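You operate a simulated robot arm through the tools that you are given. There is no shell and no other tool. Be economical: measure what you need, move in short steps, check, and stop when the job is done.

Carry out the task below with a simulated robot arm. There is one attempt and no reset: what you move stays moved.

TASK
Heat the pot to 140 and put two presses of pellets in the yellow mug.
Fine: put the mug back and wait for the READY lamp.

Only the result counts: the job must be done as asked and must still hold three seconds after the hand-in. Knocking over, shifting, dropping, spilling or breaking anything else fails it.

THE ROBOT
A 7-joint arm with a two-finger parallel gripper, fixed in place. Base frame: the origin is at the foot of the arm, x ahead of it, y to its left, z up; the work surface is at about z = 85. Units: cm, rad, N and s.
With the tool pointing down near the work surface it reaches from about 30 to 70 cm from the base axis. Its first joint turns from -1.152 to 1.152 rad. Payload 1.57 kg.
The tool frame sits at the grasp point between the pads (the TCP): z along the fingers, y along the line on which they close. The tips reach 3 cm beyond it. Largest opening 11 cm; finger width 2.4, thickness 1.2; the body of the gripper, 4.8 by 11.2 cm, starts 7.8 cm behind the TCP.
Orientation is that of the tool frame in the base frame, as a unit quaternion [x, y, z, w]. With the fingers straight down and closing along the base's y, the tool's x points along the base's -x, its y along +y and its z along -z.

THE INTERFACE
- The arm moves only by the tool drive_tool. Its argument "moves" is a list of rows, each a list of 7 numbers: the shift along the base's x, y, z in units of 200 mm (1.0 is 200 mm), then the turn, a rotation vector about the base's x, y, z in units of 90 degrees (1.0 is 90 degrees), then the opening in per cent of the stroke, from 0 (shut) to 100 (fully open). In form: [[dx, dy, dz, wx, wy, wz, fingers], ...]. A call has 1 to 12 rows; each row is the pose to reach, as a shift and turn from the pose commanded when the call began. A call with a number of a shift or a turn outside -1 to 1 is refused whole. Each row takes 0.2 s and may step no farther than 5 cm and 0.15 rad from the row before; otherwise, or with a gripper value out of range, the whole call is refused. Where a pose cannot be reached the arm comes as near as it can. A force on the tool above 40 N (or 10 N above the force at the start of the call, whichever is more), or a blocked arm, ends the call early, and 0.2 s more pass. The fingers move at their own pace (about 10.8 cm/s each) and stop on an object; they squeeze with about 36 N. The grip force told is the motor's: it shows also when the fingers shut on nothing. Time passes only in rows, and 0.2 s behind the last, so rows that repeat a pose let the fingers close. The reply holds the time, the measured pose of the TCP, the force on the tool along the base axes, the opening and the grip force, in the units named above and with some noise.
- Cameras (640 x 400 px; columns grow to the right, rows downward): "scene" is fixed at [14.6, -37.61, 141.11]; the picture's right is [0.92, -0.40, 0.00], its down [-0.20, -0.47, -0.86] and it looks along [0.34, 0.79, -0.51] (base axes); focal length 312 px, centre (320, 200). "wrist" rides on the gripper at [-3.6, 0, -8] in the tool frame; the picture's right is [0.00, -1.00, 0.00], its down [0.97, 0.00, -0.24] and it looks along [0.24, 0.00, 0.97] (tool axes); focal length 218 px, centre (320, 200). There is no depth. A picture from a camera that has moved, and an enlarged one, comes with that camera's place and axes in the base frame and with its lens.
- camera(camera): a new picture of that camera. It takes no simulated time.
- zoom(camera, box): a new picture of the part [left, top, right, bottom] of that camera's present view, enlarged. It takes no simulated time.
- finish_job(): hands the job in; it is judged then, once.

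Go step by step. Nothing tells you positions but the pictures and the camera data: compare them with the known pose of the tool, close in by small moves and look again before you grip or let go. The budget is 120 turns and 76 pictures, counting those below and the enlarged ones. Unless the task says otherwise, let go and move clear before handing in, and close with one line.

The tools are called after "Request:" as a command line: name --pt "numbers of a row" for each row, then --argument value for the rest, lists and objects as JSON in quotes. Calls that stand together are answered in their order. drive_tool: Moves the arm, as the interface text tells. Its arguments: {"type":"object","properties":{"moves":{"type":"array","items":{"type":"array","items":{"type":"number"}}}},"required":["moves"]} The other tools are called the same way: camera (camera) takes a picture; zoom (camera, box) takes an enlarged picture of a part of a camera's view; finish_job () hands the job in.

At the start:

```text
clock: 0.0
tcp_pos: [41.03, 15.91, 125.26]
orientation: [0.0, 1.0, 0.0, 0.001]
force: [-0.1, 0.1, 0.3]
gripper_width: 10.98
finger_force: 0.1
```

scene: 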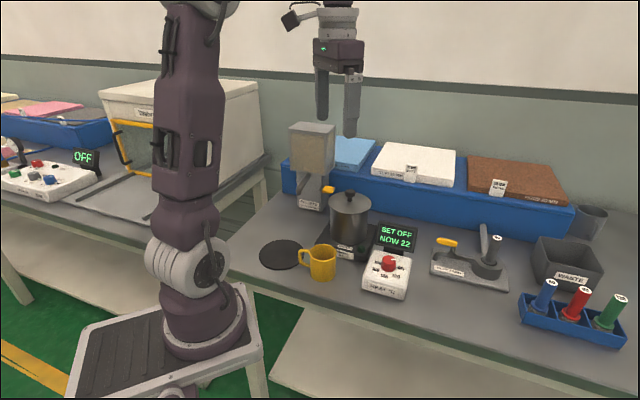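
wrist: 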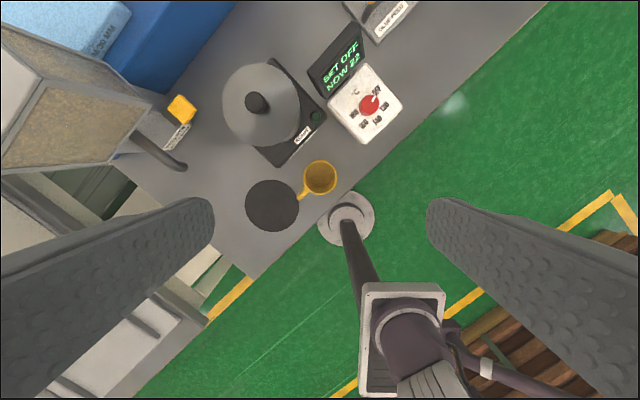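

I see a pellet dispenser (yellow lever), a pot on a hot plate, a dial with a red knob, a yellow mug and a black round mat. I'll zoom in to read the details.

Request:
zoom --camera "scene" --box '[240, 110, 440, 310]'

Request:
zoom --camera "wrist" --box '[120, 40, 420, 240]'

Request:
zoom --camera "scene" --box '[350, 210, 430, 310]'

```text
2.00 times, centred on (340, 210) of scene
camera zoom: at [14.6, -37.61, 141.11], right [0.92, -0.4, 0.0], down [-0.2, -0.47, -0.86], along [0.34, 0.79, -0.51], focal length 623 px, centre (280, 180)
```

zoom: 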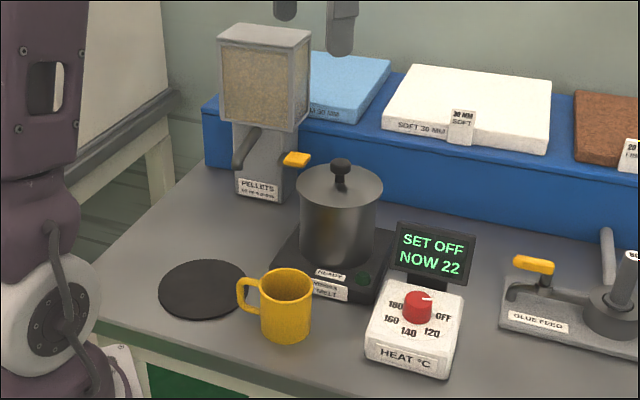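

```text
2.00 times, centred on (270, 140) of wrist
camera zoom: at [44.4, 15.9, 133.2], right [0.0, -1.0, 0.0], down [-0.97, 0.0, 0.24], along [-0.24, 0.0, -0.97], focal length 436 px, centre (420, 320)
```

zoom: 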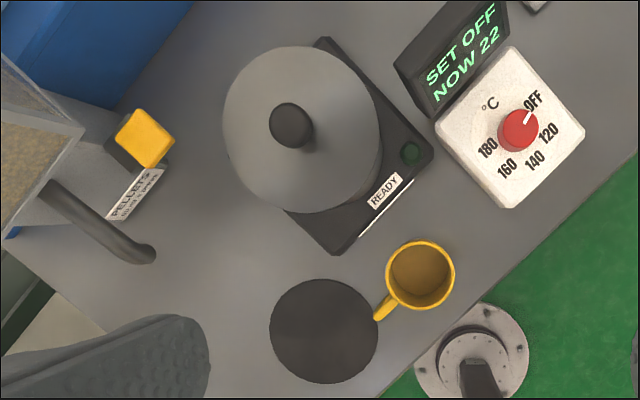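

```text
4.00 times, centred on (390, 260) of scene
camera zoom: at [14.6, -37.61, 141.11], right [0.92, -0.4, 0.0], down [-0.2, -0.47, -0.86], along [0.34, 0.79, -0.51], focal length 1246 px, centre (40, -40)
```

zoom: 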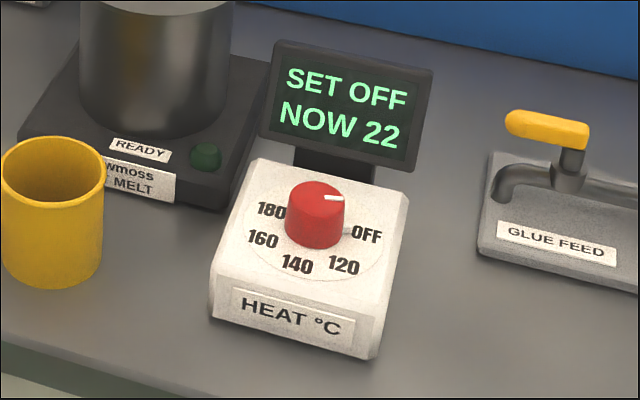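

The mug stands around (38.7, 16), the spout ends around (41, 40, 95), and the knob is at about (51, 7.3, 93). I'll start with the heater and move above the knob to look.

Request:
drive_tool --pt "0.1 -0.085 -0.1 0 0 0 100" --pt "0.2 -0.17 -0.2 0 0 0 60" --pt "0.3 -0.255 -0.35 0 0 0 50" --pt "0.4 -0.34 -0.5 0 0 0 50" --pt "0.5 -0.425 -0.65 0 0 0 50" --pt "0.5 -0.425 -0.65 0 0 0 50"

Request:
camera --camera "wrist"

Request:
zoom --camera "scene" --box '[290, 150, 390, 225]'

```text
clock: 1.4
tcp_pos: [50.92, 7.65, 112.16]
orientation: [-0.001, 1.0, 0.0, 0.001]
force: [0.2, 0.2, 0.6]
gripper_width: 5.5
finger_force: 0.0
```

```text
70 pictures are left
camera wrist: at [54.41, 7.57, 120.19], right [0.0, -1.0, 0.0], down [-0.97, 0.0, 0.24], along [-0.24, 0.0, -0.97], focal length 218 px, centre (320, 200)
```

wrist: 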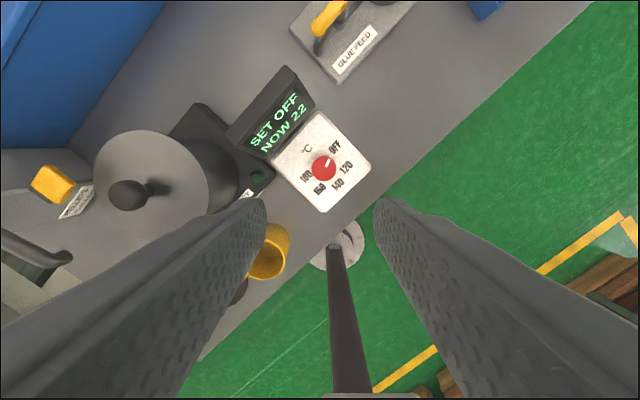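

```text
5.33 times, centred on (340, 188) of scene
camera zoom: at [14.6, -37.61, 141.11], right [0.92, -0.4, 0.0], down [-0.2, -0.47, -0.86], along [0.34, 0.79, -0.51], focal length 1662 px, centre (213, 267)
```

zoom: 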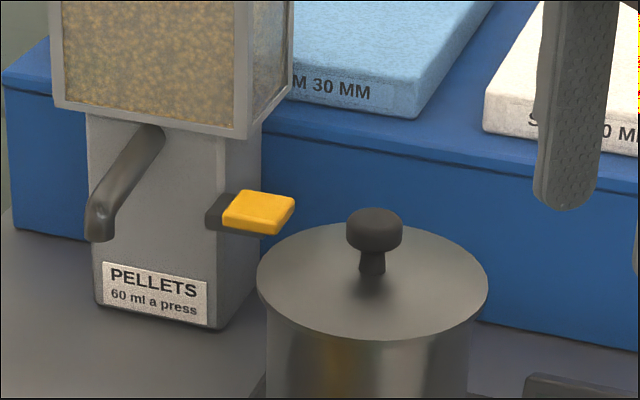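

Request:
zoom --camera "wrist" --box '[220, 60, 400, 220]'

```text
2.50 times, centred on (310, 140) of wrist
camera zoom: at [54.41, 7.57, 120.19], right [0.0, -1.0, 0.0], down [-0.97, 0.0, 0.24], along [-0.24, 0.0, -0.97], focal length 546 px, centre (345, 350)
```

zoom: 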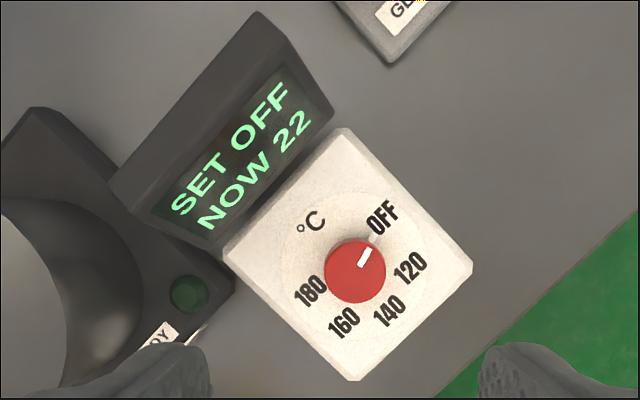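

The knob top is near (51.6, 7.1, 92) and 140 lies about 113° clockwise from OFF. I'll pre-turn the gripper CCW, come down partway, and look.

Request:
drive_tool --pt "0.005 -0.005 -0.1 0 0 0.09 50" --pt "0.01 -0.01 -0.2 0 0 0.18 50" --pt "0.015 -0.015 -0.3 0 0 0.27 50" --pt "0.02 -0.02 -0.4 0 0 0.36 50" --pt "0.025 -0.025 -0.5 0 0 0.45 50" --pt "0.03 -0.025 -0.6 0 0 0.54 50" --pt "0.03 -0.025 -0.6 0 0 0.54 50"

Request:
camera --camera "wrist"

Request:
zoom --camera "scene" --box '[340, 190, 440, 310]'

```text
clock: 3.0
tcp_pos: [51.43, 7.05, 100.26]
orientation: [-0.412, 0.911, 0.0, 0.0]
force: [-1.4, 0.2, 0.3]
gripper_width: 5.48
finger_force: 0.1
```

```text
67 pictures are left
camera wrist: at [53.67, 9.69, 108.21], right [0.75, -0.66, 0.0], down [-0.64, -0.73, 0.24], along [-0.16, -0.18, -0.97], focal length 218 px, centre (320, 200)
```

wrist: 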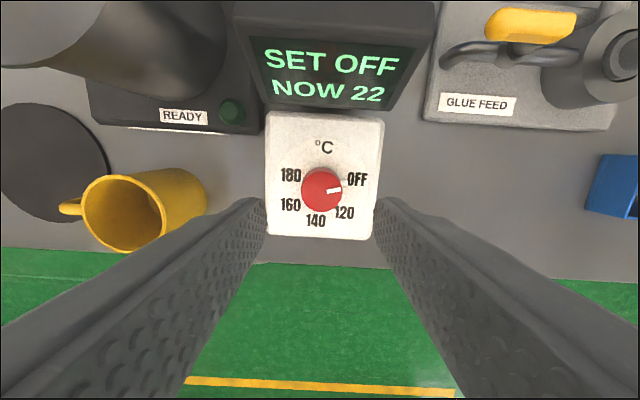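

```text
3.33 times, centred on (390, 250) of scene
camera zoom: at [14.6, -37.61, 141.11], right [0.92, -0.4, 0.0], down [-0.2, -0.47, -0.86], along [0.34, 0.79, -0.51], focal length 1038 px, centre (87, 33)
```

zoom: 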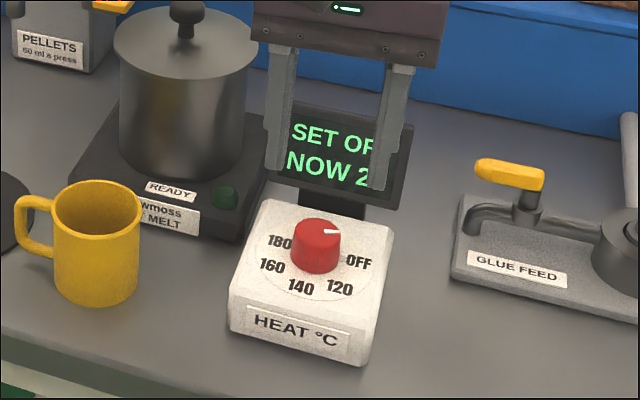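

Aligned with the panel; a small correction of about (+0.3, +0.2), then down around the knob and grip.

Request:
drive_tool --pt "0.016 0.009 -0.1 0 0 0 50" --pt "0.016 0.009 -0.2 0 0 0 50" --pt "0.016 0.009 -0.28 0 0 0 50" --pt "0.016 0.009 -0.33 0 0 0 50" --pt "0.016 0.009 -0.33 0 0 0 50"

Request:
camera --camera "wrist"

Request:
zoom --camera "scene" --box '[340, 190, 440, 310]'

```text
clock: 4.2
tcp_pos: [51.79, 7.09, 93.64]
orientation: [-0.411, 0.911, 0.0, 0.0]
force: [0.4, -0.9, -0.3]
gripper_width: 5.5
finger_force: 0.0
```

```text
65 pictures are left
camera wrist: at [54.1, 9.69, 101.62], right [0.75, -0.66, 0.0], down [-0.64, -0.73, 0.24], along [-0.16, -0.18, -0.97], focal length 218 px, centre (320, 200)
```

wrist: 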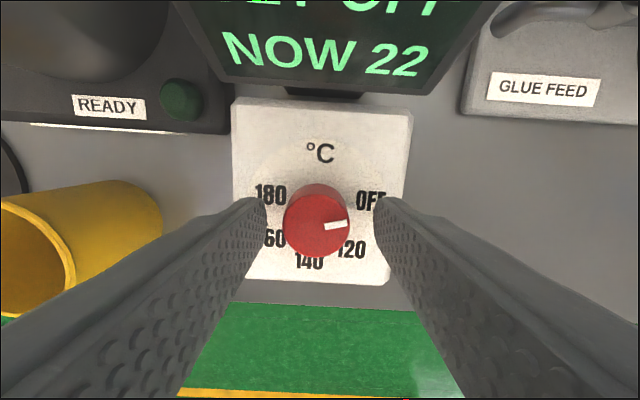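

```text
3.33 times, centred on (390, 250) of scene
camera zoom: at [14.6, -37.61, 141.11], right [0.92, -0.4, 0.0], down [-0.2, -0.47, -0.86], along [0.34, 0.79, -0.51], focal length 1038 px, centre (87, 33)
```

zoom: 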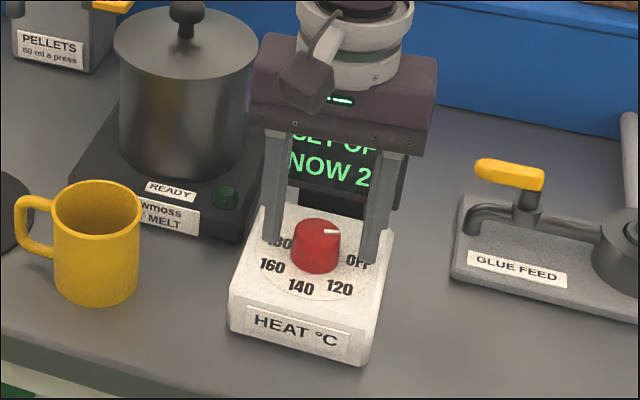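

The knob is well centred. Closing on it.

Request:
drive_tool --pt "-0.0045 0.004 0 0 0 0 40" --pt "-0.0045 0.004 0 0 0 0 25" --pt "-0.0045 0.004 0 0 0 0 15" --pt "-0.0045 0.004 0 0 0 0 15"

```text
clock: 5.2
tcp_pos: [51.66, 7.18, 93.67]
orientation: [-0.411, 0.912, 0.001, 0.0]
force: [-11.1, 8.3, 1.8]
gripper_width: 3.26
finger_force: 40.6
```

Request:
drive_tool --pt "-0.005 0.0042 0 0 0 0 15" --pt "-0.005 0.0042 0 0 0 0 15"

```text
clock: 5.8
tcp_pos: [51.76, 7.29, 93.63]
orientation: [-0.412, 0.911, 0.0, 0.0]
force: [-5.6, 1.8, -10.0]
gripper_width: 3.27
finger_force: 41.0
```

Request:
drive_tool --pt "0 0 0 0 0 -0.09 15" --pt "0 0 0 0 0 -0.18 15" --pt "0 0 0 0 0 -0.27 15" --pt "0 0 0 0 0 -0.36 15" --pt "0 0 0 0 0 -0.45 15" --pt "0 0 0 0 0 -0.54 15" --pt "0 0 0 0 0 -0.54 15"

Request:
zoom --camera "scene" --box '[340, 190, 440, 310]'

```text
clock: 7.4
tcp_pos: [51.71, 6.99, 93.65]
orientation: [0.002, 1.0, -0.002, 0.001]
force: [6.7, -21.8, -2.0]
gripper_width: 3.24
finger_force: 40.7
```

```text
3.33 times, centred on (390, 250) of scene
camera zoom: at [14.62, -37.66, 141.09], right [0.92, -0.4, 0.0], down [-0.2, -0.47, -0.86], along [0.34, 0.79, -0.51], focal length 1038 px, centre (87, 33)
```

zoom: 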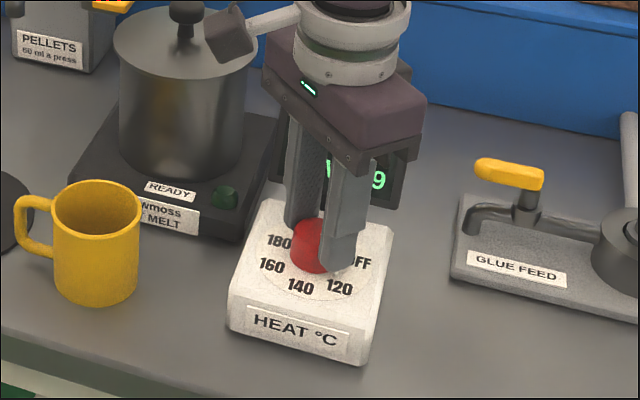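

The knob turns with the gripper. I'll ease the sideways force and turn on about 40°.

Request:
drive_tool --pt "0 -0.006 0 0 0 0 15" --pt "0 -0.006 0 0 0 -0.09 15" --pt "0 -0.006 0 0 0 -0.18 15" --pt "0 -0.006 0 0 0 -0.27 15" --pt "0 -0.006 0 0 0 -0.36 15" --pt "0 -0.006 0 0 0 -0.45 15" --pt "0 -0.006 0 0 0 -0.45 15"

Request:
zoom --camera "scene" --box '[340, 190, 440, 310]'

Request:
camera --camera "wrist"

```text
clock: 9.0
tcp_pos: [51.74, 6.94, 93.63]
orientation: [0.347, 0.938, 0.0, -0.001]
force: [7.9, -21.9, 2.1]
gripper_width: 3.27
finger_force: 40.4
```

```text
3.33 times, centred on (390, 250) of scene
camera zoom: at [14.61, -37.66, 141.09], right [0.92, -0.4, 0.0], down [-0.2, -0.47, -0.86], along [0.34, 0.79, -0.51], focal length 1038 px, centre (87, 33)
```

zoom: 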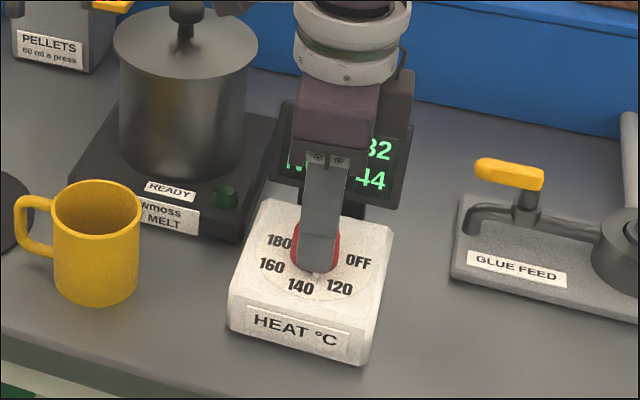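

```text
61 pictures are left
camera wrist: at [54.31, 4.66, 101.66], right [-0.65, -0.76, 0.0], down [-0.74, 0.63, 0.24], along [-0.18, 0.16, -0.97], focal length 218 px, centre (320, 200)
```

wrist: 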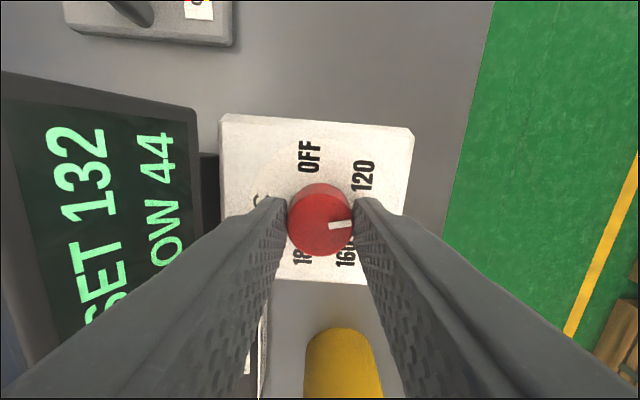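

SET 132, still 8 to go, about 22°.

Request:
drive_tool --pt "0.002 -0.006 0 0 0 -0.08 15" --pt "0.002 -0.006 0 0 0 -0.16 15" --pt "0.002 -0.006 0 0 0 -0.245 15" --pt "0.002 -0.006 0 0 0 -0.245 15"

Request:
camera --camera "wrist"

```text
clock: 10.0
tcp_pos: [51.67, 6.99, 93.79]
orientation: [0.519, 0.855, 0.0, 0.0]
force: [1.4, -16.4, 4.8]
gripper_width: 3.25
finger_force: 41.2
```

```text
60 pictures are left
camera wrist: at [53.2, 3.79, 101.66], right [-0.89, -0.46, 0.0], down [-0.45, 0.86, 0.24], along [-0.11, 0.21, -0.97], focal length 218 px, centre (320, 200)
```

wrist: 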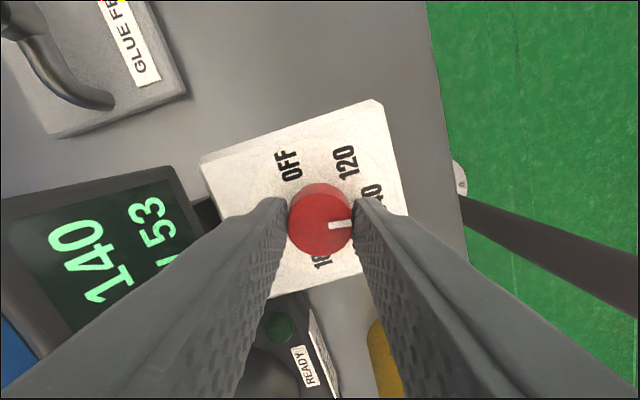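

SET reads 140. Releasing and lifting straight up.

Request:
drive_tool --pt "0 0 0 0 0 0 30" --pt "0 0 0 0 0 0 45" --pt "0 0 0.05 0 0 0 45" --pt "0 0 0.2 0 0 0 45" --pt "0 0 0.4 0 0 0 45" --pt "0 0 0.6 0 0 0 45"

Request:
zoom --camera "scene" --box '[280, 190, 440, 310]'

```text
clock: 11.4
tcp_pos: [51.78, 7.04, 105.77]
orientation: [0.519, 0.855, 0.0, 0.0]
force: [-0.4, -0.2, 1.0]
gripper_width: 4.93
finger_force: 0.0
```

```text
3.33 times, centred on (360, 250) of scene
camera zoom: at [14.6, -37.61, 141.11], right [0.92, -0.4, 0.0], down [-0.2, -0.47, -0.86], along [0.34, 0.79, -0.51], focal length 1038 px, centre (187, 33)
```

zoom: 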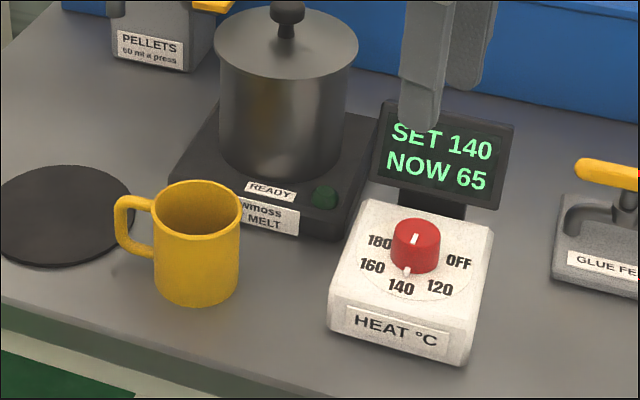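

Heater is set to 140 (NOW 65 and rising). Next I'll move above the mug with the closing line along the bench depth, and look.

Request:
drive_tool --pt "-0.13 0.09 0.1 0 0 0.06 60" --pt "-0.26 0.18 0.2 0 0 0.12 80" --pt "-0.39 0.27 0.2 0 0 0.18 100" --pt "-0.52 0.36 0.2 0 0 0.235 100" --pt "-0.65 0.45 0.2 0 0 0.235 100" --pt "-0.65 0.45 0.2 0 0 0.235 100"

Request:
camera --camera "wrist"

Request:
zoom --camera "scene" --box '[240, 190, 400, 310]'

```text
clock: 12.8
tcp_pos: [38.69, 16.06, 109.73]
orientation: [0.353, 0.936, 0.0, 0.0]
force: [0.7, 0.0, 0.4]
gripper_width: 10.99
finger_force: 0.0
```

```text
58 pictures are left
camera wrist: at [41.26, 13.68, 117.58], right [-0.66, -0.75, 0.0], down [-0.73, 0.64, 0.24], along [-0.18, 0.16, -0.97], focal length 218 px, centre (320, 200)
```

wrist: 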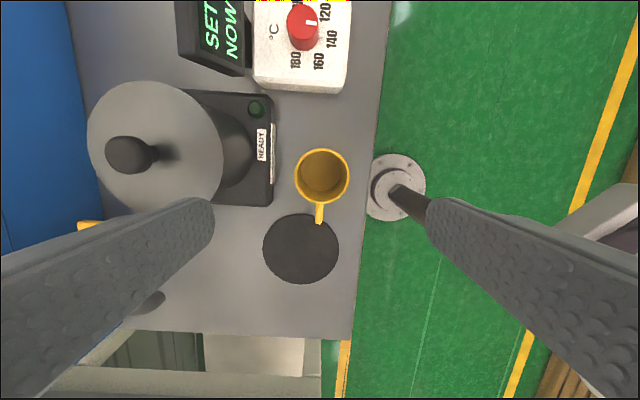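

```text
3.33 times, centred on (320, 250) of scene
camera zoom: at [14.6, -37.6, 141.11], right [0.92, -0.4, 0.0], down [-0.2, -0.47, -0.86], along [0.34, 0.79, -0.51], focal length 1038 px, centre (320, 33)
```

zoom: 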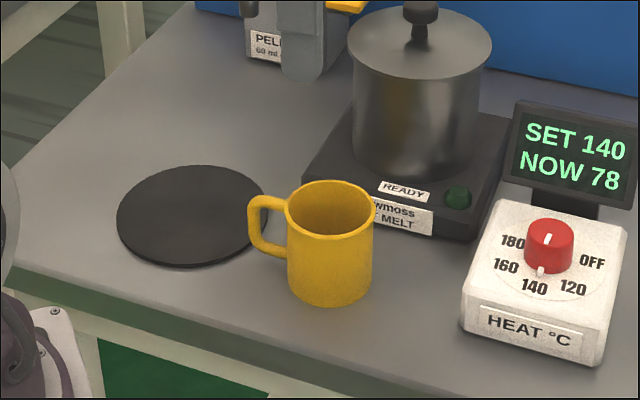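

The mug is at (38.4, 15.75), with its rim at z≈91.7, a 6.5 cm diameter and the handle to bench-left. Its spot has about 3 cm clearance to the hot plate, so I'll narrow the fingers to 8.8 cm and descend.

Request:
drive_tool --pt "-0.015 -0.015 0 0 0 0 80" --pt "-0.015 -0.015 -0.15 0 0 0 80" --pt "-0.015 -0.015 -0.3 0 0 0 80" --pt "-0.015 -0.015 -0.45 0 0 0 80" --pt "-0.015 -0.015 -0.6 0 0 0 80" --pt "-0.015 -0.015 -0.65 0 0 0 80" --pt "-0.015 -0.015 -0.65 0 0 0 80"

Request:
camera --camera "wrist"

Request:
zoom --camera "scene" --box '[240, 190, 400, 310]'

```text
clock: 14.4
tcp_pos: [38.54, 15.5, 96.76]
orientation: [0.354, 0.935, 0.0, 0.0]
force: [0.6, -0.2, 0.3]
gripper_width: 8.81
finger_force: 0.0
```

```text
56 pictures are left
camera wrist: at [41.05, 13.05, 104.7], right [-0.66, -0.75, 0.0], down [-0.73, 0.64, 0.24], along [-0.18, 0.16, -0.97], focal length 218 px, centre (320, 200)
```

wrist: 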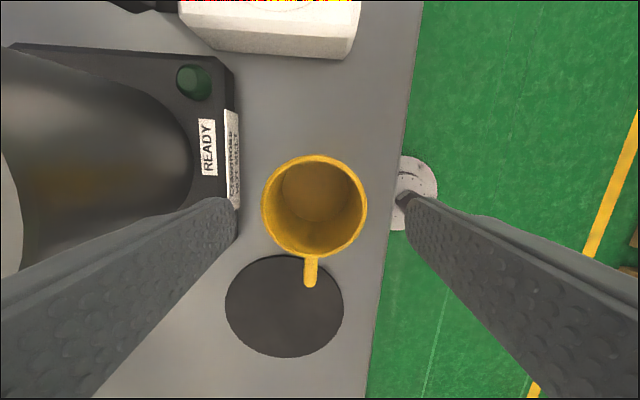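

```text
3.33 times, centred on (320, 250) of scene
camera zoom: at [14.6, -37.6, 141.11], right [0.92, -0.4, 0.0], down [-0.2, -0.47, -0.86], along [0.34, 0.79, -0.51], focal length 1038 px, centre (320, 33)
```

zoom: 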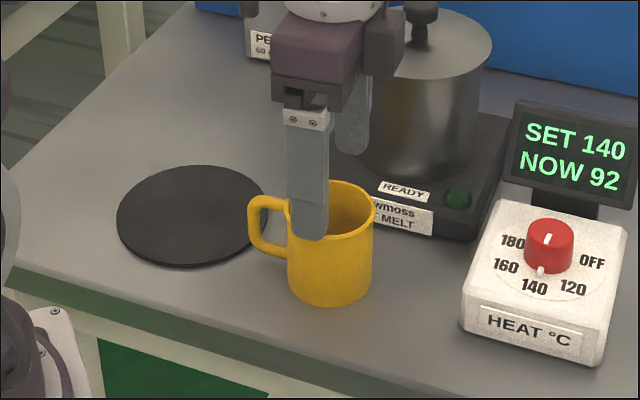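

Request:
drive_tool --pt "0.007 0.013 -0.1 0 0 0 80" --pt "0.007 0.013 -0.2 0 0 0 80" --pt "0.007 0.013 -0.3 0 0 0 80" --pt "0.007 0.013 -0.36 0 0 0 80" --pt "0.007 0.013 -0.36 0 0 0 65" --pt "0.007 0.013 -0.36 0 0 0 50" --pt "0.007 0.013 -0.36 0 0 0 50"

Request:
camera --camera "wrist"

```text
clock: 16.0
tcp_pos: [38.49, 15.8, 89.42]
orientation: [0.353, 0.935, 0.0, 0.0]
force: [0.5, -0.8, 0.3]
gripper_width: 6.26
finger_force: 35.2
```

```text
54 pictures are left
camera wrist: at [41.0, 13.4, 97.42], right [-0.66, -0.75, 0.0], down [-0.73, 0.64, 0.24], along [-0.18, 0.16, -0.97], focal length 218 px, centre (320, 200)
```

wrist: 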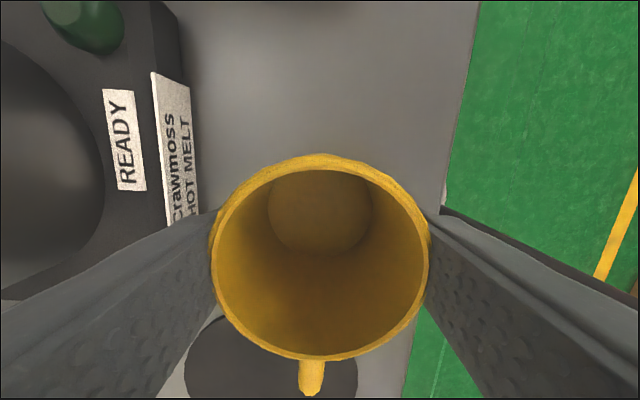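

The mug is held, evenly gripped. I'll lift it, carry it to the left, and look at the dispenser.

Request:
drive_tool --pt "0 0 0.1 0 0 0 50" --pt "0 0 0.3 0 0 0 50" --pt "0 0 0.5 0 0 0 50" --pt "0 0 0.7 0 0 0 50" --pt "-0.08 0.18 0.75 0 0 0 50" --pt "-0.16 0.36 0.75 0 0 0 50" --pt "-0.24 0.54 0.75 0 0 0 50" --pt "-0.32 0.72 0.75 0 0 0 50" --pt "-0.32 0.72 0.75 0 0 0 50"

Request:
camera --camera "wrist"

Request:
camera --camera "scene"

```text
clock: 18.0
tcp_pos: [32.14, 30.56, 104.4]
orientation: [0.354, 0.935, 0.0, -0.001]
force: [0.0, 0.7, -0.8]
gripper_width: 6.29
finger_force: 36.0
```

```text
53 pictures are left
camera wrist: at [34.73, 28.15, 112.34], right [-0.66, -0.75, 0.0], down [-0.73, 0.64, 0.24], along [-0.18, 0.16, -0.97], focal length 218 px, centre (320, 200)
```

wrist: 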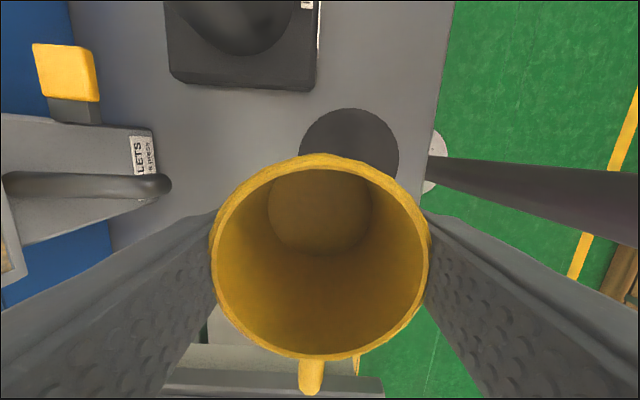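

```text
52 pictures are left
```

scene: 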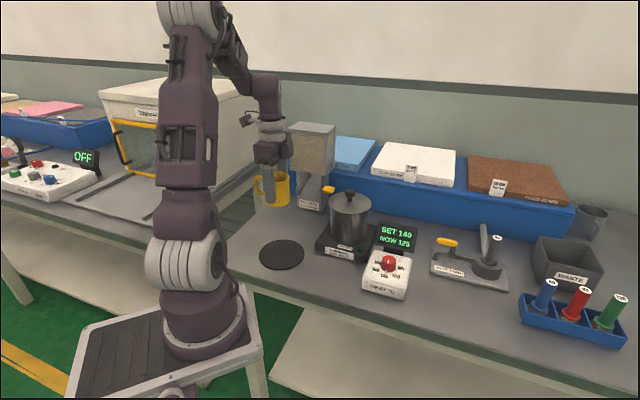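

The spout outlet is about (41, 40.1, 94.5), with the paddle at about (50, 38, 95.4). A vertical gripper would hit the spout, so I'll turn the mug so its handle faces the user side. Then I'll set it down left of the dispenser and regrip it with a tilted tool.

Request:
drive_tool --pt "-0.006 0.05 0 0 0 0.09 50" --pt "-0.012 0.1 0 0 0 0.18 50" --pt "-0.018 0.15 0 0 0 0.27 50" --pt "-0.024 0.2 0 0 0 0.36 50" --pt "-0.03 0.25 0 0 0 0.45 50" --pt "-0.036 0.3 0 0 0 0.54 50" --pt "-0.042 0.35 0 0 0 0.63 50" --pt "-0.05 0.4 0 0 0 0.72 50" --pt "-0.06 0.45 0 0 0 0.81 50" --pt "-0.07 0.5 0 0 0 0.9 50" --pt "-0.07 0.515 0 0 0 0.99 50" --pt "-0.07 0.515 0 0 0 0.99 50"

Request:
camera --camera "scene"

Request:
camera --camera "wrist"

```text
clock: 20.6
tcp_pos: [30.78, 40.66, 104.29]
orientation: [-0.405, 0.914, 0.0, 0.0]
force: [0.2, -0.1, 0.1]
gripper_width: 6.27
finger_force: 35.6
```

```text
51 pictures are left
```

scene: 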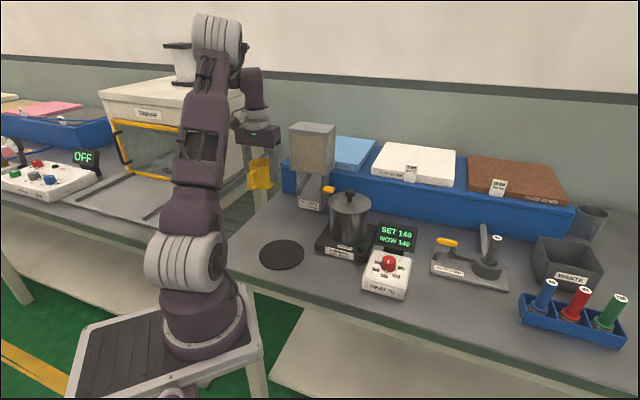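

```text
50 pictures are left
camera wrist: at [33.14, 43.32, 112.41], right [0.74, -0.67, 0.0], down [-0.65, -0.72, 0.24], along [-0.16, -0.18, -0.97], focal length 218 px, centre (320, 200)
```

wrist: 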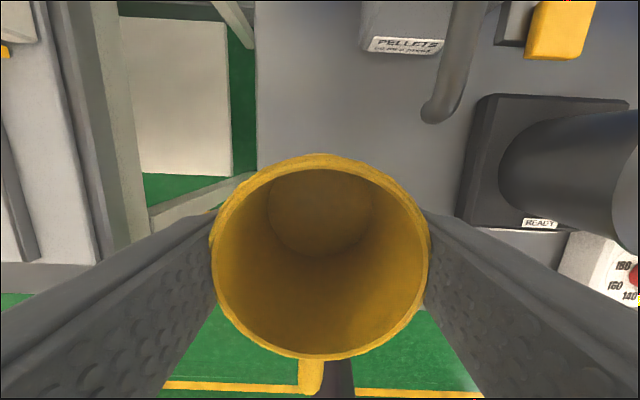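

The spout is now well fixed: outlet at about (40.9, 39.7, 95). Lowering the mug here onto the free bench spot.

Request:
drive_tool --pt "0 0 -0.15 0 0 0 50" --pt "0 0 -0.3 0 0 0 50" --pt "0 0 -0.45 0 0 0 50" --pt "0 0 -0.6 0 0 0 50" --pt "0 0 -0.68 0 0 0 50" --pt "0 0 -0.72 0 0 0 50" --pt "0 0 -0.735 0 0 0 50" --pt "0 0 -0.735 0 0 0 50"

Request:
zoom --camera "scene" --box '[200, 130, 360, 250]'

```text
clock: 22.4
tcp_pos: [30.78, 40.6, 89.63]
orientation: [-0.405, 0.914, -0.001, 0.0]
force: [0.2, 0.2, -0.3]
gripper_width: 6.26
finger_force: 36.0
```

```text
3.33 times, centred on (280, 190) of scene
camera zoom: at [14.6, -37.6, 141.11], right [0.92, -0.4, 0.0], down [-0.2, -0.47, -0.86], along [0.34, 0.79, -0.51], focal length 1038 px, centre (453, 233)
```

zoom: 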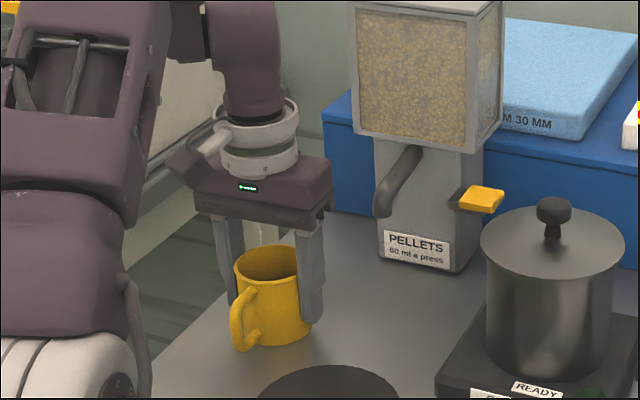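

Request:
drive_tool --pt "0 0 -0.006 0 0 0 50" --pt "0 0 -0.012 0 0 0 50" --pt "0 0 -0.012 0 0 0 50"

```text
clock: 23.2
tcp_pos: [30.77, 40.54, 89.44]
orientation: [-0.404, 0.915, 0.0, 0.0]
force: [-1.6, 0.5, 3.9]
gripper_width: 6.26
finger_force: 35.9
```

The mug touches down. Release and lift clear.

Request:
drive_tool --pt "0 0 0 0 0 0 65" --pt "0 0 0 0 0 0 80" --pt "0 0 0.1 0 0 0 80" --pt "0 0 0.3 0 0 0 80" --pt "0 0 0.5 0 0 0 80" --pt "0 0 0.65 0 0 0 80"

Request:
camera --camera "wrist"

```text
clock: 24.6
tcp_pos: [30.92, 40.81, 102.59]
orientation: [-0.405, 0.914, 0.0, 0.0]
force: [0.2, -0.1, -0.2]
gripper_width: 8.78
finger_force: 0.0
```

```text
48 pictures are left
camera wrist: at [33.24, 43.39, 110.53], right [0.74, -0.67, 0.0], down [-0.65, -0.72, 0.24], along [-0.16, -0.18, -0.97], focal length 218 px, centre (320, 200)
```

wrist: 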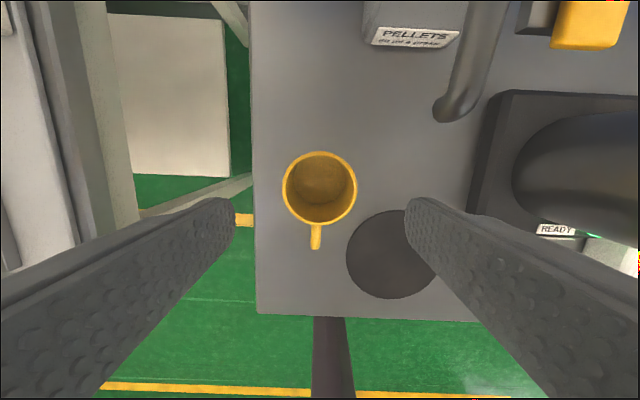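

Now tilting the tool 50° so it points toward the bench depth while backing off to the user side.

Request:
drive_tool --pt "-0.04 -0.045 0 0.068 -0.062 0 100" --pt "-0.08 -0.09 0 0.136 -0.124 0 100" --pt "-0.12 -0.135 0 0.204 -0.186 0 100" --pt "-0.16 -0.18 0 0.272 -0.248 0 100" --pt "-0.2 -0.22 0 0.34 -0.31 0 100" --pt "-0.24 -0.265 0 0.411 -0.372 0 100" --pt "-0.24 -0.265 0 0.411 -0.372 0 100"

Request:
camera --camera "wrist"

Request:
camera --camera "scene"

```text
clock: 26.2
tcp_pos: [27.96, 38.31, 102.93]
orientation: [-0.367, 0.829, 0.172, 0.385]
force: [1.1, 0.2, -0.2]
gripper_width: 11.03
finger_force: 0.0
out of reach, approached as far as the arm can: row 6, 7
```

```text
47 pictures are left
camera wrist: at [25.4, 35.38, 110.84], right [0.74, -0.67, 0.0], down [-0.54, -0.6, -0.59], along [0.39, 0.44, -0.81], focal length 218 px, centre (320, 200)
```

wrist: 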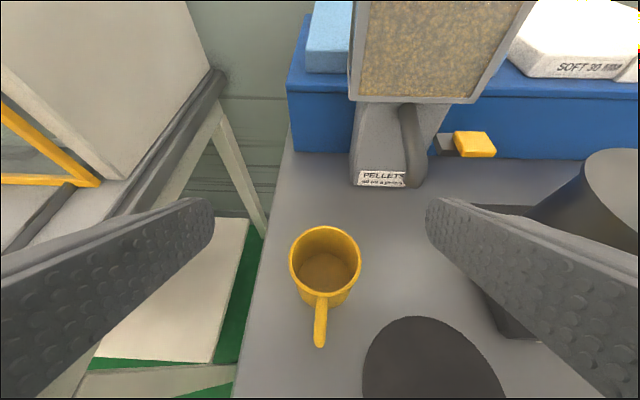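

```text
46 pictures are left
```

scene: 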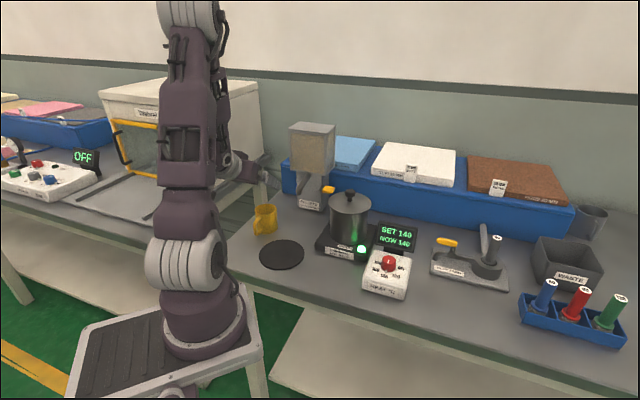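

READY is lit at 140. The tilt was reached, though the arm couldn't pull back as far as asked. Next I'll move forward over the mug, staying high.

Request:
drive_tool --pt "0.08 0.09 -0.05 0 0 0 100" --pt "0.16 0.18 -0.1 0 0 0 100" --pt "0.2325 0.2575 -0.15 0 0 0 100" --pt "0.2325 0.2575 -0.15 0 0 0 100"

```text
clock: 27.2
tcp_pos: [32.73, 43.49, 100.02]
orientation: [-0.367, 0.829, 0.172, 0.385]
force: [0.5, -0.4, 0.0]
gripper_width: 11.01
finger_force: 0.0
```

Request:
drive_tool --pt "-0.05 -0.07 0 0 0 0 100" --pt "-0.099 -0.142 0 0 0 0 100" --pt "-0.099 -0.142 -0.15 0 0 0 100" --pt "-0.099 -0.142 -0.25 0 0 0 100" --pt "-0.099 -0.142 -0.25 0 0 0 100"

Request:
camera --camera "wrist"

Request:
zoom --camera "scene" --box '[200, 130, 360, 250]'

```text
clock: 28.4
tcp_pos: [30.68, 40.95, 95.08]
orientation: [-0.367, 0.829, 0.172, 0.385]
force: [0.6, -0.4, 0.4]
gripper_width: 10.98
finger_force: 0.1
```

```text
45 pictures are left
camera wrist: at [28.07, 38.14, 102.89], right [0.74, -0.67, 0.0], down [-0.54, -0.6, -0.59], along [0.39, 0.44, -0.81], focal length 218 px, centre (320, 200)
```

wrist: 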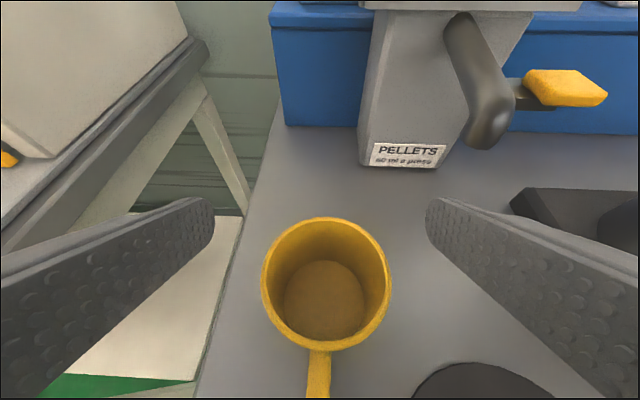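

```text
3.33 times, centred on (280, 190) of scene
camera zoom: at [14.6, -37.61, 141.11], right [0.92, -0.4, 0.0], down [-0.2, -0.47, -0.86], along [0.34, 0.79, -0.51], focal length 1038 px, centre (453, 233)
```

zoom: 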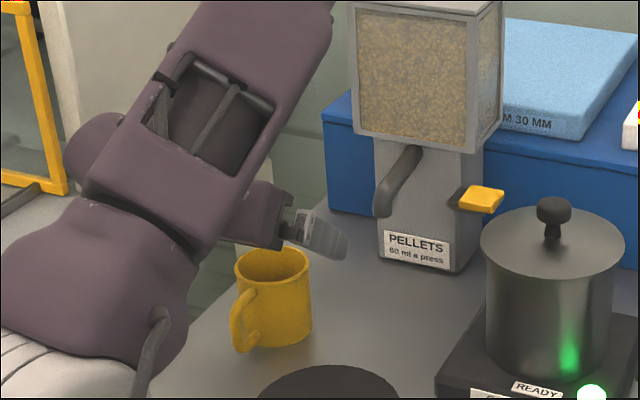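

Request:
drive_tool --pt "0 -0.006 -0.1 0 0 0 100" --pt "0 -0.012 -0.2 0 0 0 100" --pt "0 -0.012 -0.285 0 0 0 100" --pt "0 -0.012 -0.285 0 0 0 100"

Request:
camera --camera "wrist"

Request:
zoom --camera "scene" --box '[200, 130, 360, 250]'

```text
clock: 29.4
tcp_pos: [30.63, 40.55, 89.13]
orientation: [-0.366, 0.829, 0.172, 0.385]
force: [0.5, -0.9, -0.7]
gripper_width: 10.98
finger_force: 0.2
```

```text
43 pictures are left
camera wrist: at [28.01, 37.74, 96.99], right [0.74, -0.67, 0.0], down [-0.54, -0.6, -0.59], along [0.39, 0.44, -0.81], focal length 218 px, centre (320, 200)
```

wrist: 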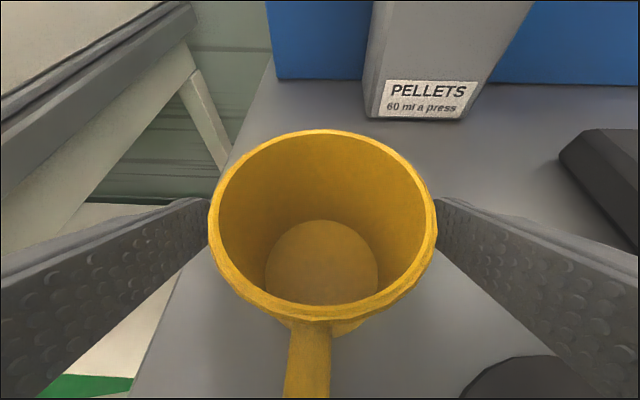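

```text
3.33 times, centred on (280, 190) of scene
camera zoom: at [14.6, -37.61, 141.11], right [0.92, -0.4, 0.0], down [-0.2, -0.47, -0.86], along [0.34, 0.79, -0.51], focal length 1038 px, centre (453, 233)
```

zoom: 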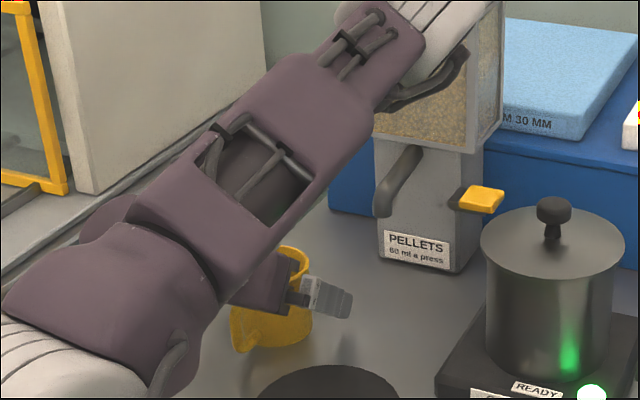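

The mug sits between the fingers with the handle toward the palm. Closing.

Request:
drive_tool --pt "0 0 0 0 0 0 80" --pt "0 0 0 0 0 0 65" --pt "0 0 0 0 0 0 50" --pt "0 0 0 0 0 0 50"

```text
clock: 30.4
tcp_pos: [30.61, 40.55, 89.12]
orientation: [-0.367, 0.829, 0.172, 0.386]
force: [-0.5, 0.2, 0.7]
gripper_width: 6.29
finger_force: 35.8
```

The mug is gripped again. I'll lift it 0.8 cm and slide it toward the spout, stopping short to check the clearance.

Request:
drive_tool --pt "0 0 0.04 0 0 0 50" --pt "0.1 -0.03 0.04 0 0 0 50" --pt "0.2 -0.06 0.04 0 0 0 50" --pt "0.3 -0.09 0.04 0 0 0 50" --pt "0.37 -0.16 0.04 0 0 0 50" --pt "0.37 -0.16 0.04 0 0 0 50"

Request:
camera --camera "wrist"

Request:
zoom --camera "scene" --box '[200, 130, 360, 250]'

```text
clock: 31.8
tcp_pos: [37.91, 37.31, 89.94]
orientation: [-0.366, 0.829, 0.172, 0.385]
force: [0.6, -0.3, -1.1]
gripper_width: 6.27
finger_force: 36.2
```

```text
41 pictures are left
camera wrist: at [35.28, 34.49, 97.97], right [0.74, -0.67, 0.0], down [-0.54, -0.6, -0.59], along [0.39, 0.44, -0.81], focal length 218 px, centre (320, 200)
```

wrist: 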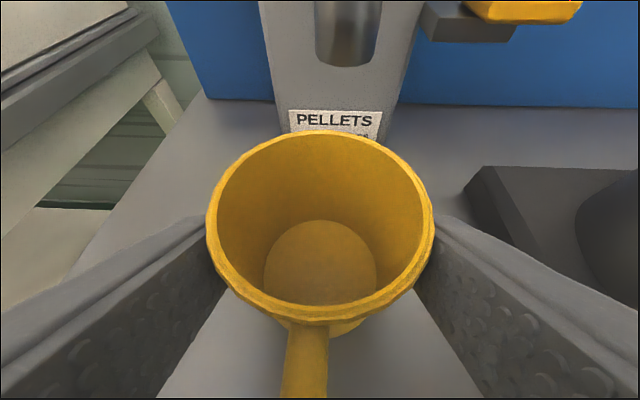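

```text
3.33 times, centred on (280, 190) of scene
camera zoom: at [14.6, -37.61, 141.11], right [0.92, -0.4, 0.0], down [-0.2, -0.47, -0.86], along [0.34, 0.79, -0.51], focal length 1038 px, centre (453, 233)
```

zoom: 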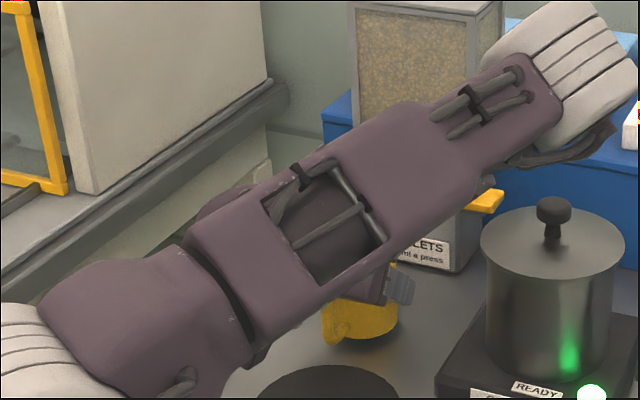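

Spout is about 4 cm forward and 0.75 cm right of the mug axis. Sliding in.

Request:
drive_tool --pt "0.054 0.041 0 0 0 0 50" --pt "0.108 0.082 0 0 0 0 50" --pt "0.1625 0.123 0 0 0 0 50" --pt "0.1625 0.123 0 0 0 0 50"

Request:
camera --camera "wrist"

Request:
zoom --camera "scene" --box '[240, 130, 400, 250]'

```text
clock: 32.8
tcp_pos: [41.42, 39.77, 90.06]
orientation: [-0.367, 0.829, 0.172, 0.386]
force: [-0.5, -0.1, -0.3]
gripper_width: 6.25
finger_force: 35.7
```

```text
39 pictures are left
camera wrist: at [38.76, 36.93, 97.94], right [0.74, -0.67, 0.0], down [-0.55, -0.6, -0.59], along [0.39, 0.44, -0.81], focal length 218 px, centre (320, 200)
```

wrist: 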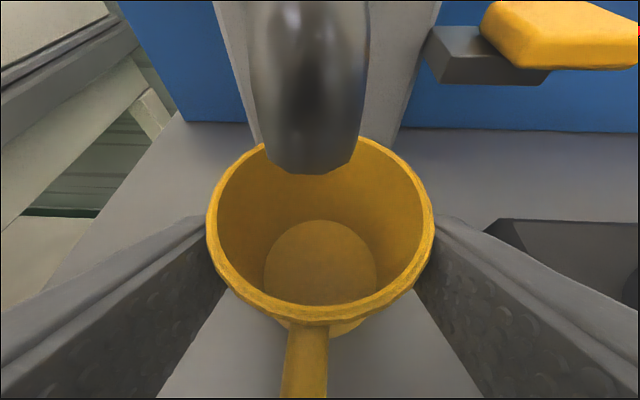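

```text
3.33 times, centred on (320, 190) of scene
camera zoom: at [14.6, -37.6, 141.11], right [0.92, -0.4, 0.0], down [-0.2, -0.47, -0.86], along [0.34, 0.79, -0.51], focal length 1038 px, centre (320, 233)
```

zoom: 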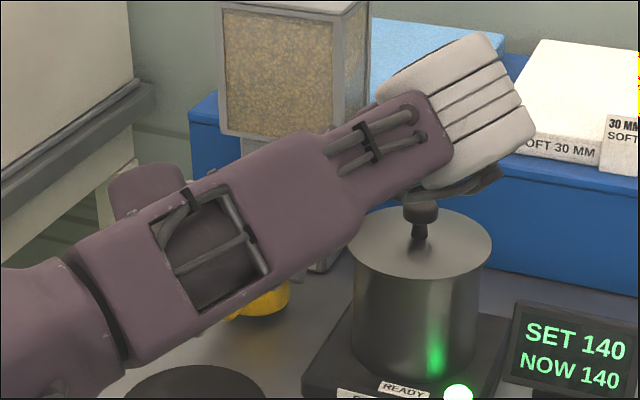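

The spout is centred over the mug. Setting it down and releasing just enough.

Request:
drive_tool --pt "0 0 -0.02 0 0 0 50" --pt "0 0 -0.04 0 0 0 50" --pt "0 0 -0.043 0 0 0 50" --pt "0 0 -0.043 0 0 0 50"

```text
clock: 33.8
tcp_pos: [41.41, 39.8, 89.31]
orientation: [-0.367, 0.83, 0.171, 0.384]
force: [0.5, -0.5, -0.7]
gripper_width: 6.27
finger_force: 35.9
```

Request:
drive_tool --pt "0 0 -0.006 0 0 0 50" --pt "0 0 -0.011 0 0 0 50" --pt "0 0 -0.011 0 0 0 50"

```text
clock: 34.6
tcp_pos: [41.38, 39.88, 89.13]
orientation: [-0.366, 0.829, 0.172, 0.386]
force: [0.0, -1.1, 17.7]
gripper_width: 6.25
finger_force: 35.9
```

Request:
drive_tool --pt "0 0 0.005 0 0 0 50" --pt "0 0 0.005 0 0 0 60" --pt "0 0 0.005 0 0 0 80" --pt "0 0 0.005 0 0 0 100" --pt "0 0 0.005 0 0 0 100" --pt "-0.06 -0.066 0.08 0 0 0 100" --pt "-0.16 -0.177 0.2 0 0 0 100" --pt "-0.26 -0.288 0.32 0 0 0 100" --pt "-0.3 -0.33 0.38 0 0 0 100" --pt "-0.3 -0.33 0.38 0 0 0 100"

Request:
camera --camera "wrist"

Request:
camera --camera "scene"

```text
clock: 36.8
tcp_pos: [36.1, 34.99, 96.42]
orientation: [-0.367, 0.829, 0.172, 0.385]
force: [-0.1, -0.3, 0.7]
gripper_width: 11.0
finger_force: 0.0
out of reach, approached as far as the arm can: row 8, 9, 10
```

```text
37 pictures are left
camera wrist: at [33.55, 32.14, 104.21], right [0.74, -0.67, 0.0], down [-0.55, -0.6, -0.59], along [0.39, 0.44, -0.81], focal length 218 px, centre (320, 200)
```

wrist: 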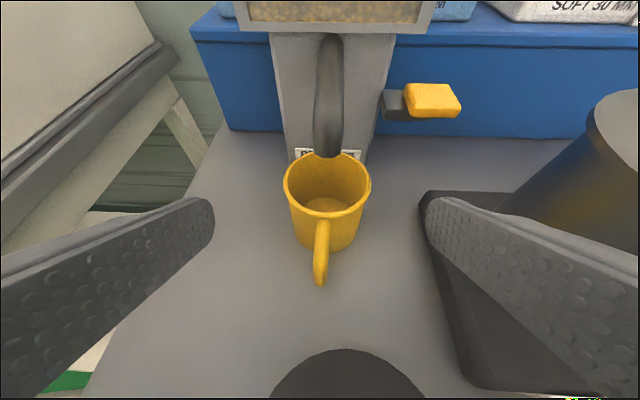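

```text
36 pictures are left
```

scene: 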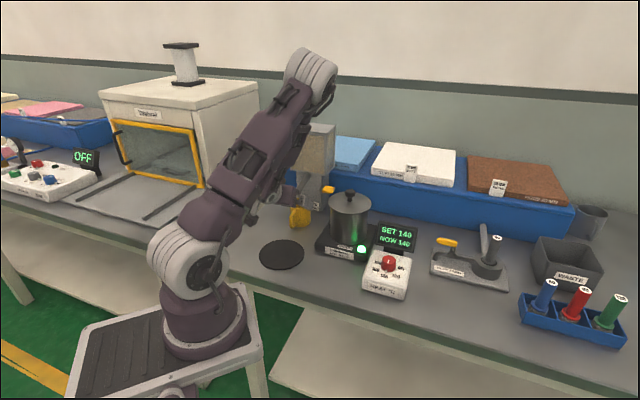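

The mug is under the spout. The paddle top centre is at (50, 38.1, 95.6). I'll close the fingers, rise, move right, and check before going over the paddle.

Request:
drive_tool --pt "0 0 0.15 0 0 0 60" --pt "0.05 -0.02 0.33 0 0 0 20" --pt "0.2 -0.11 0.33 0 0 0 0" --pt "0.38 -0.22 0.33 0 0 0 0" --pt "0.5 -0.08 0.33 0 0 0 0" --pt "0.58 0.03 0.33 0 0 0 0" --pt "0.58 0.03 0.33 0 0 0 0"

Request:
camera --camera "wrist"

Request:
camera --camera "scene"

```text
clock: 38.4
tcp_pos: [47.72, 35.5, 102.82]
orientation: [-0.366, 0.829, 0.172, 0.386]
force: [-0.4, 0.0, 0.9]
gripper_width: 0.0
finger_force: 21.3
```

```text
35 pictures are left
camera wrist: at [45.14, 32.68, 110.72], right [0.74, -0.67, 0.0], down [-0.54, -0.6, -0.59], along [0.39, 0.44, -0.81], focal length 218 px, centre (320, 200)
```

wrist: 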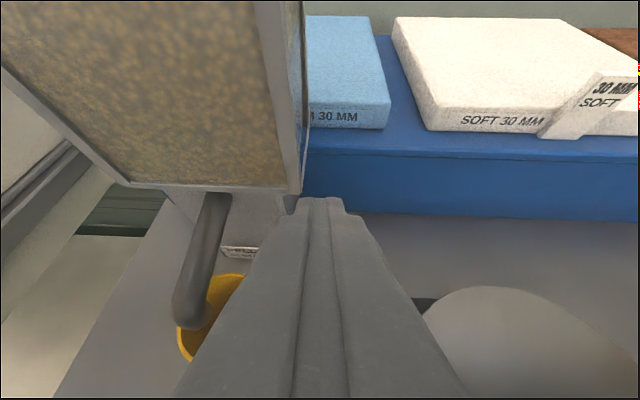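

```text
34 pictures are left
```

scene: 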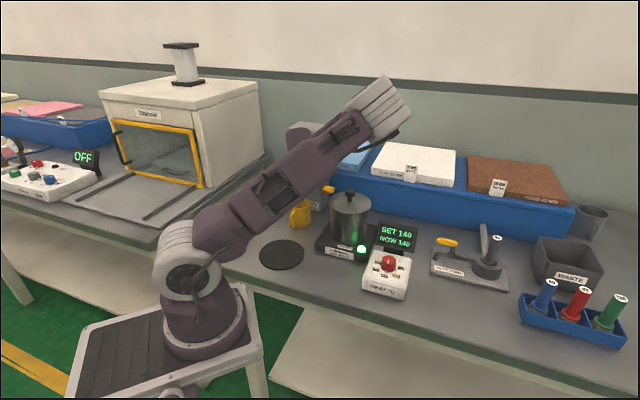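

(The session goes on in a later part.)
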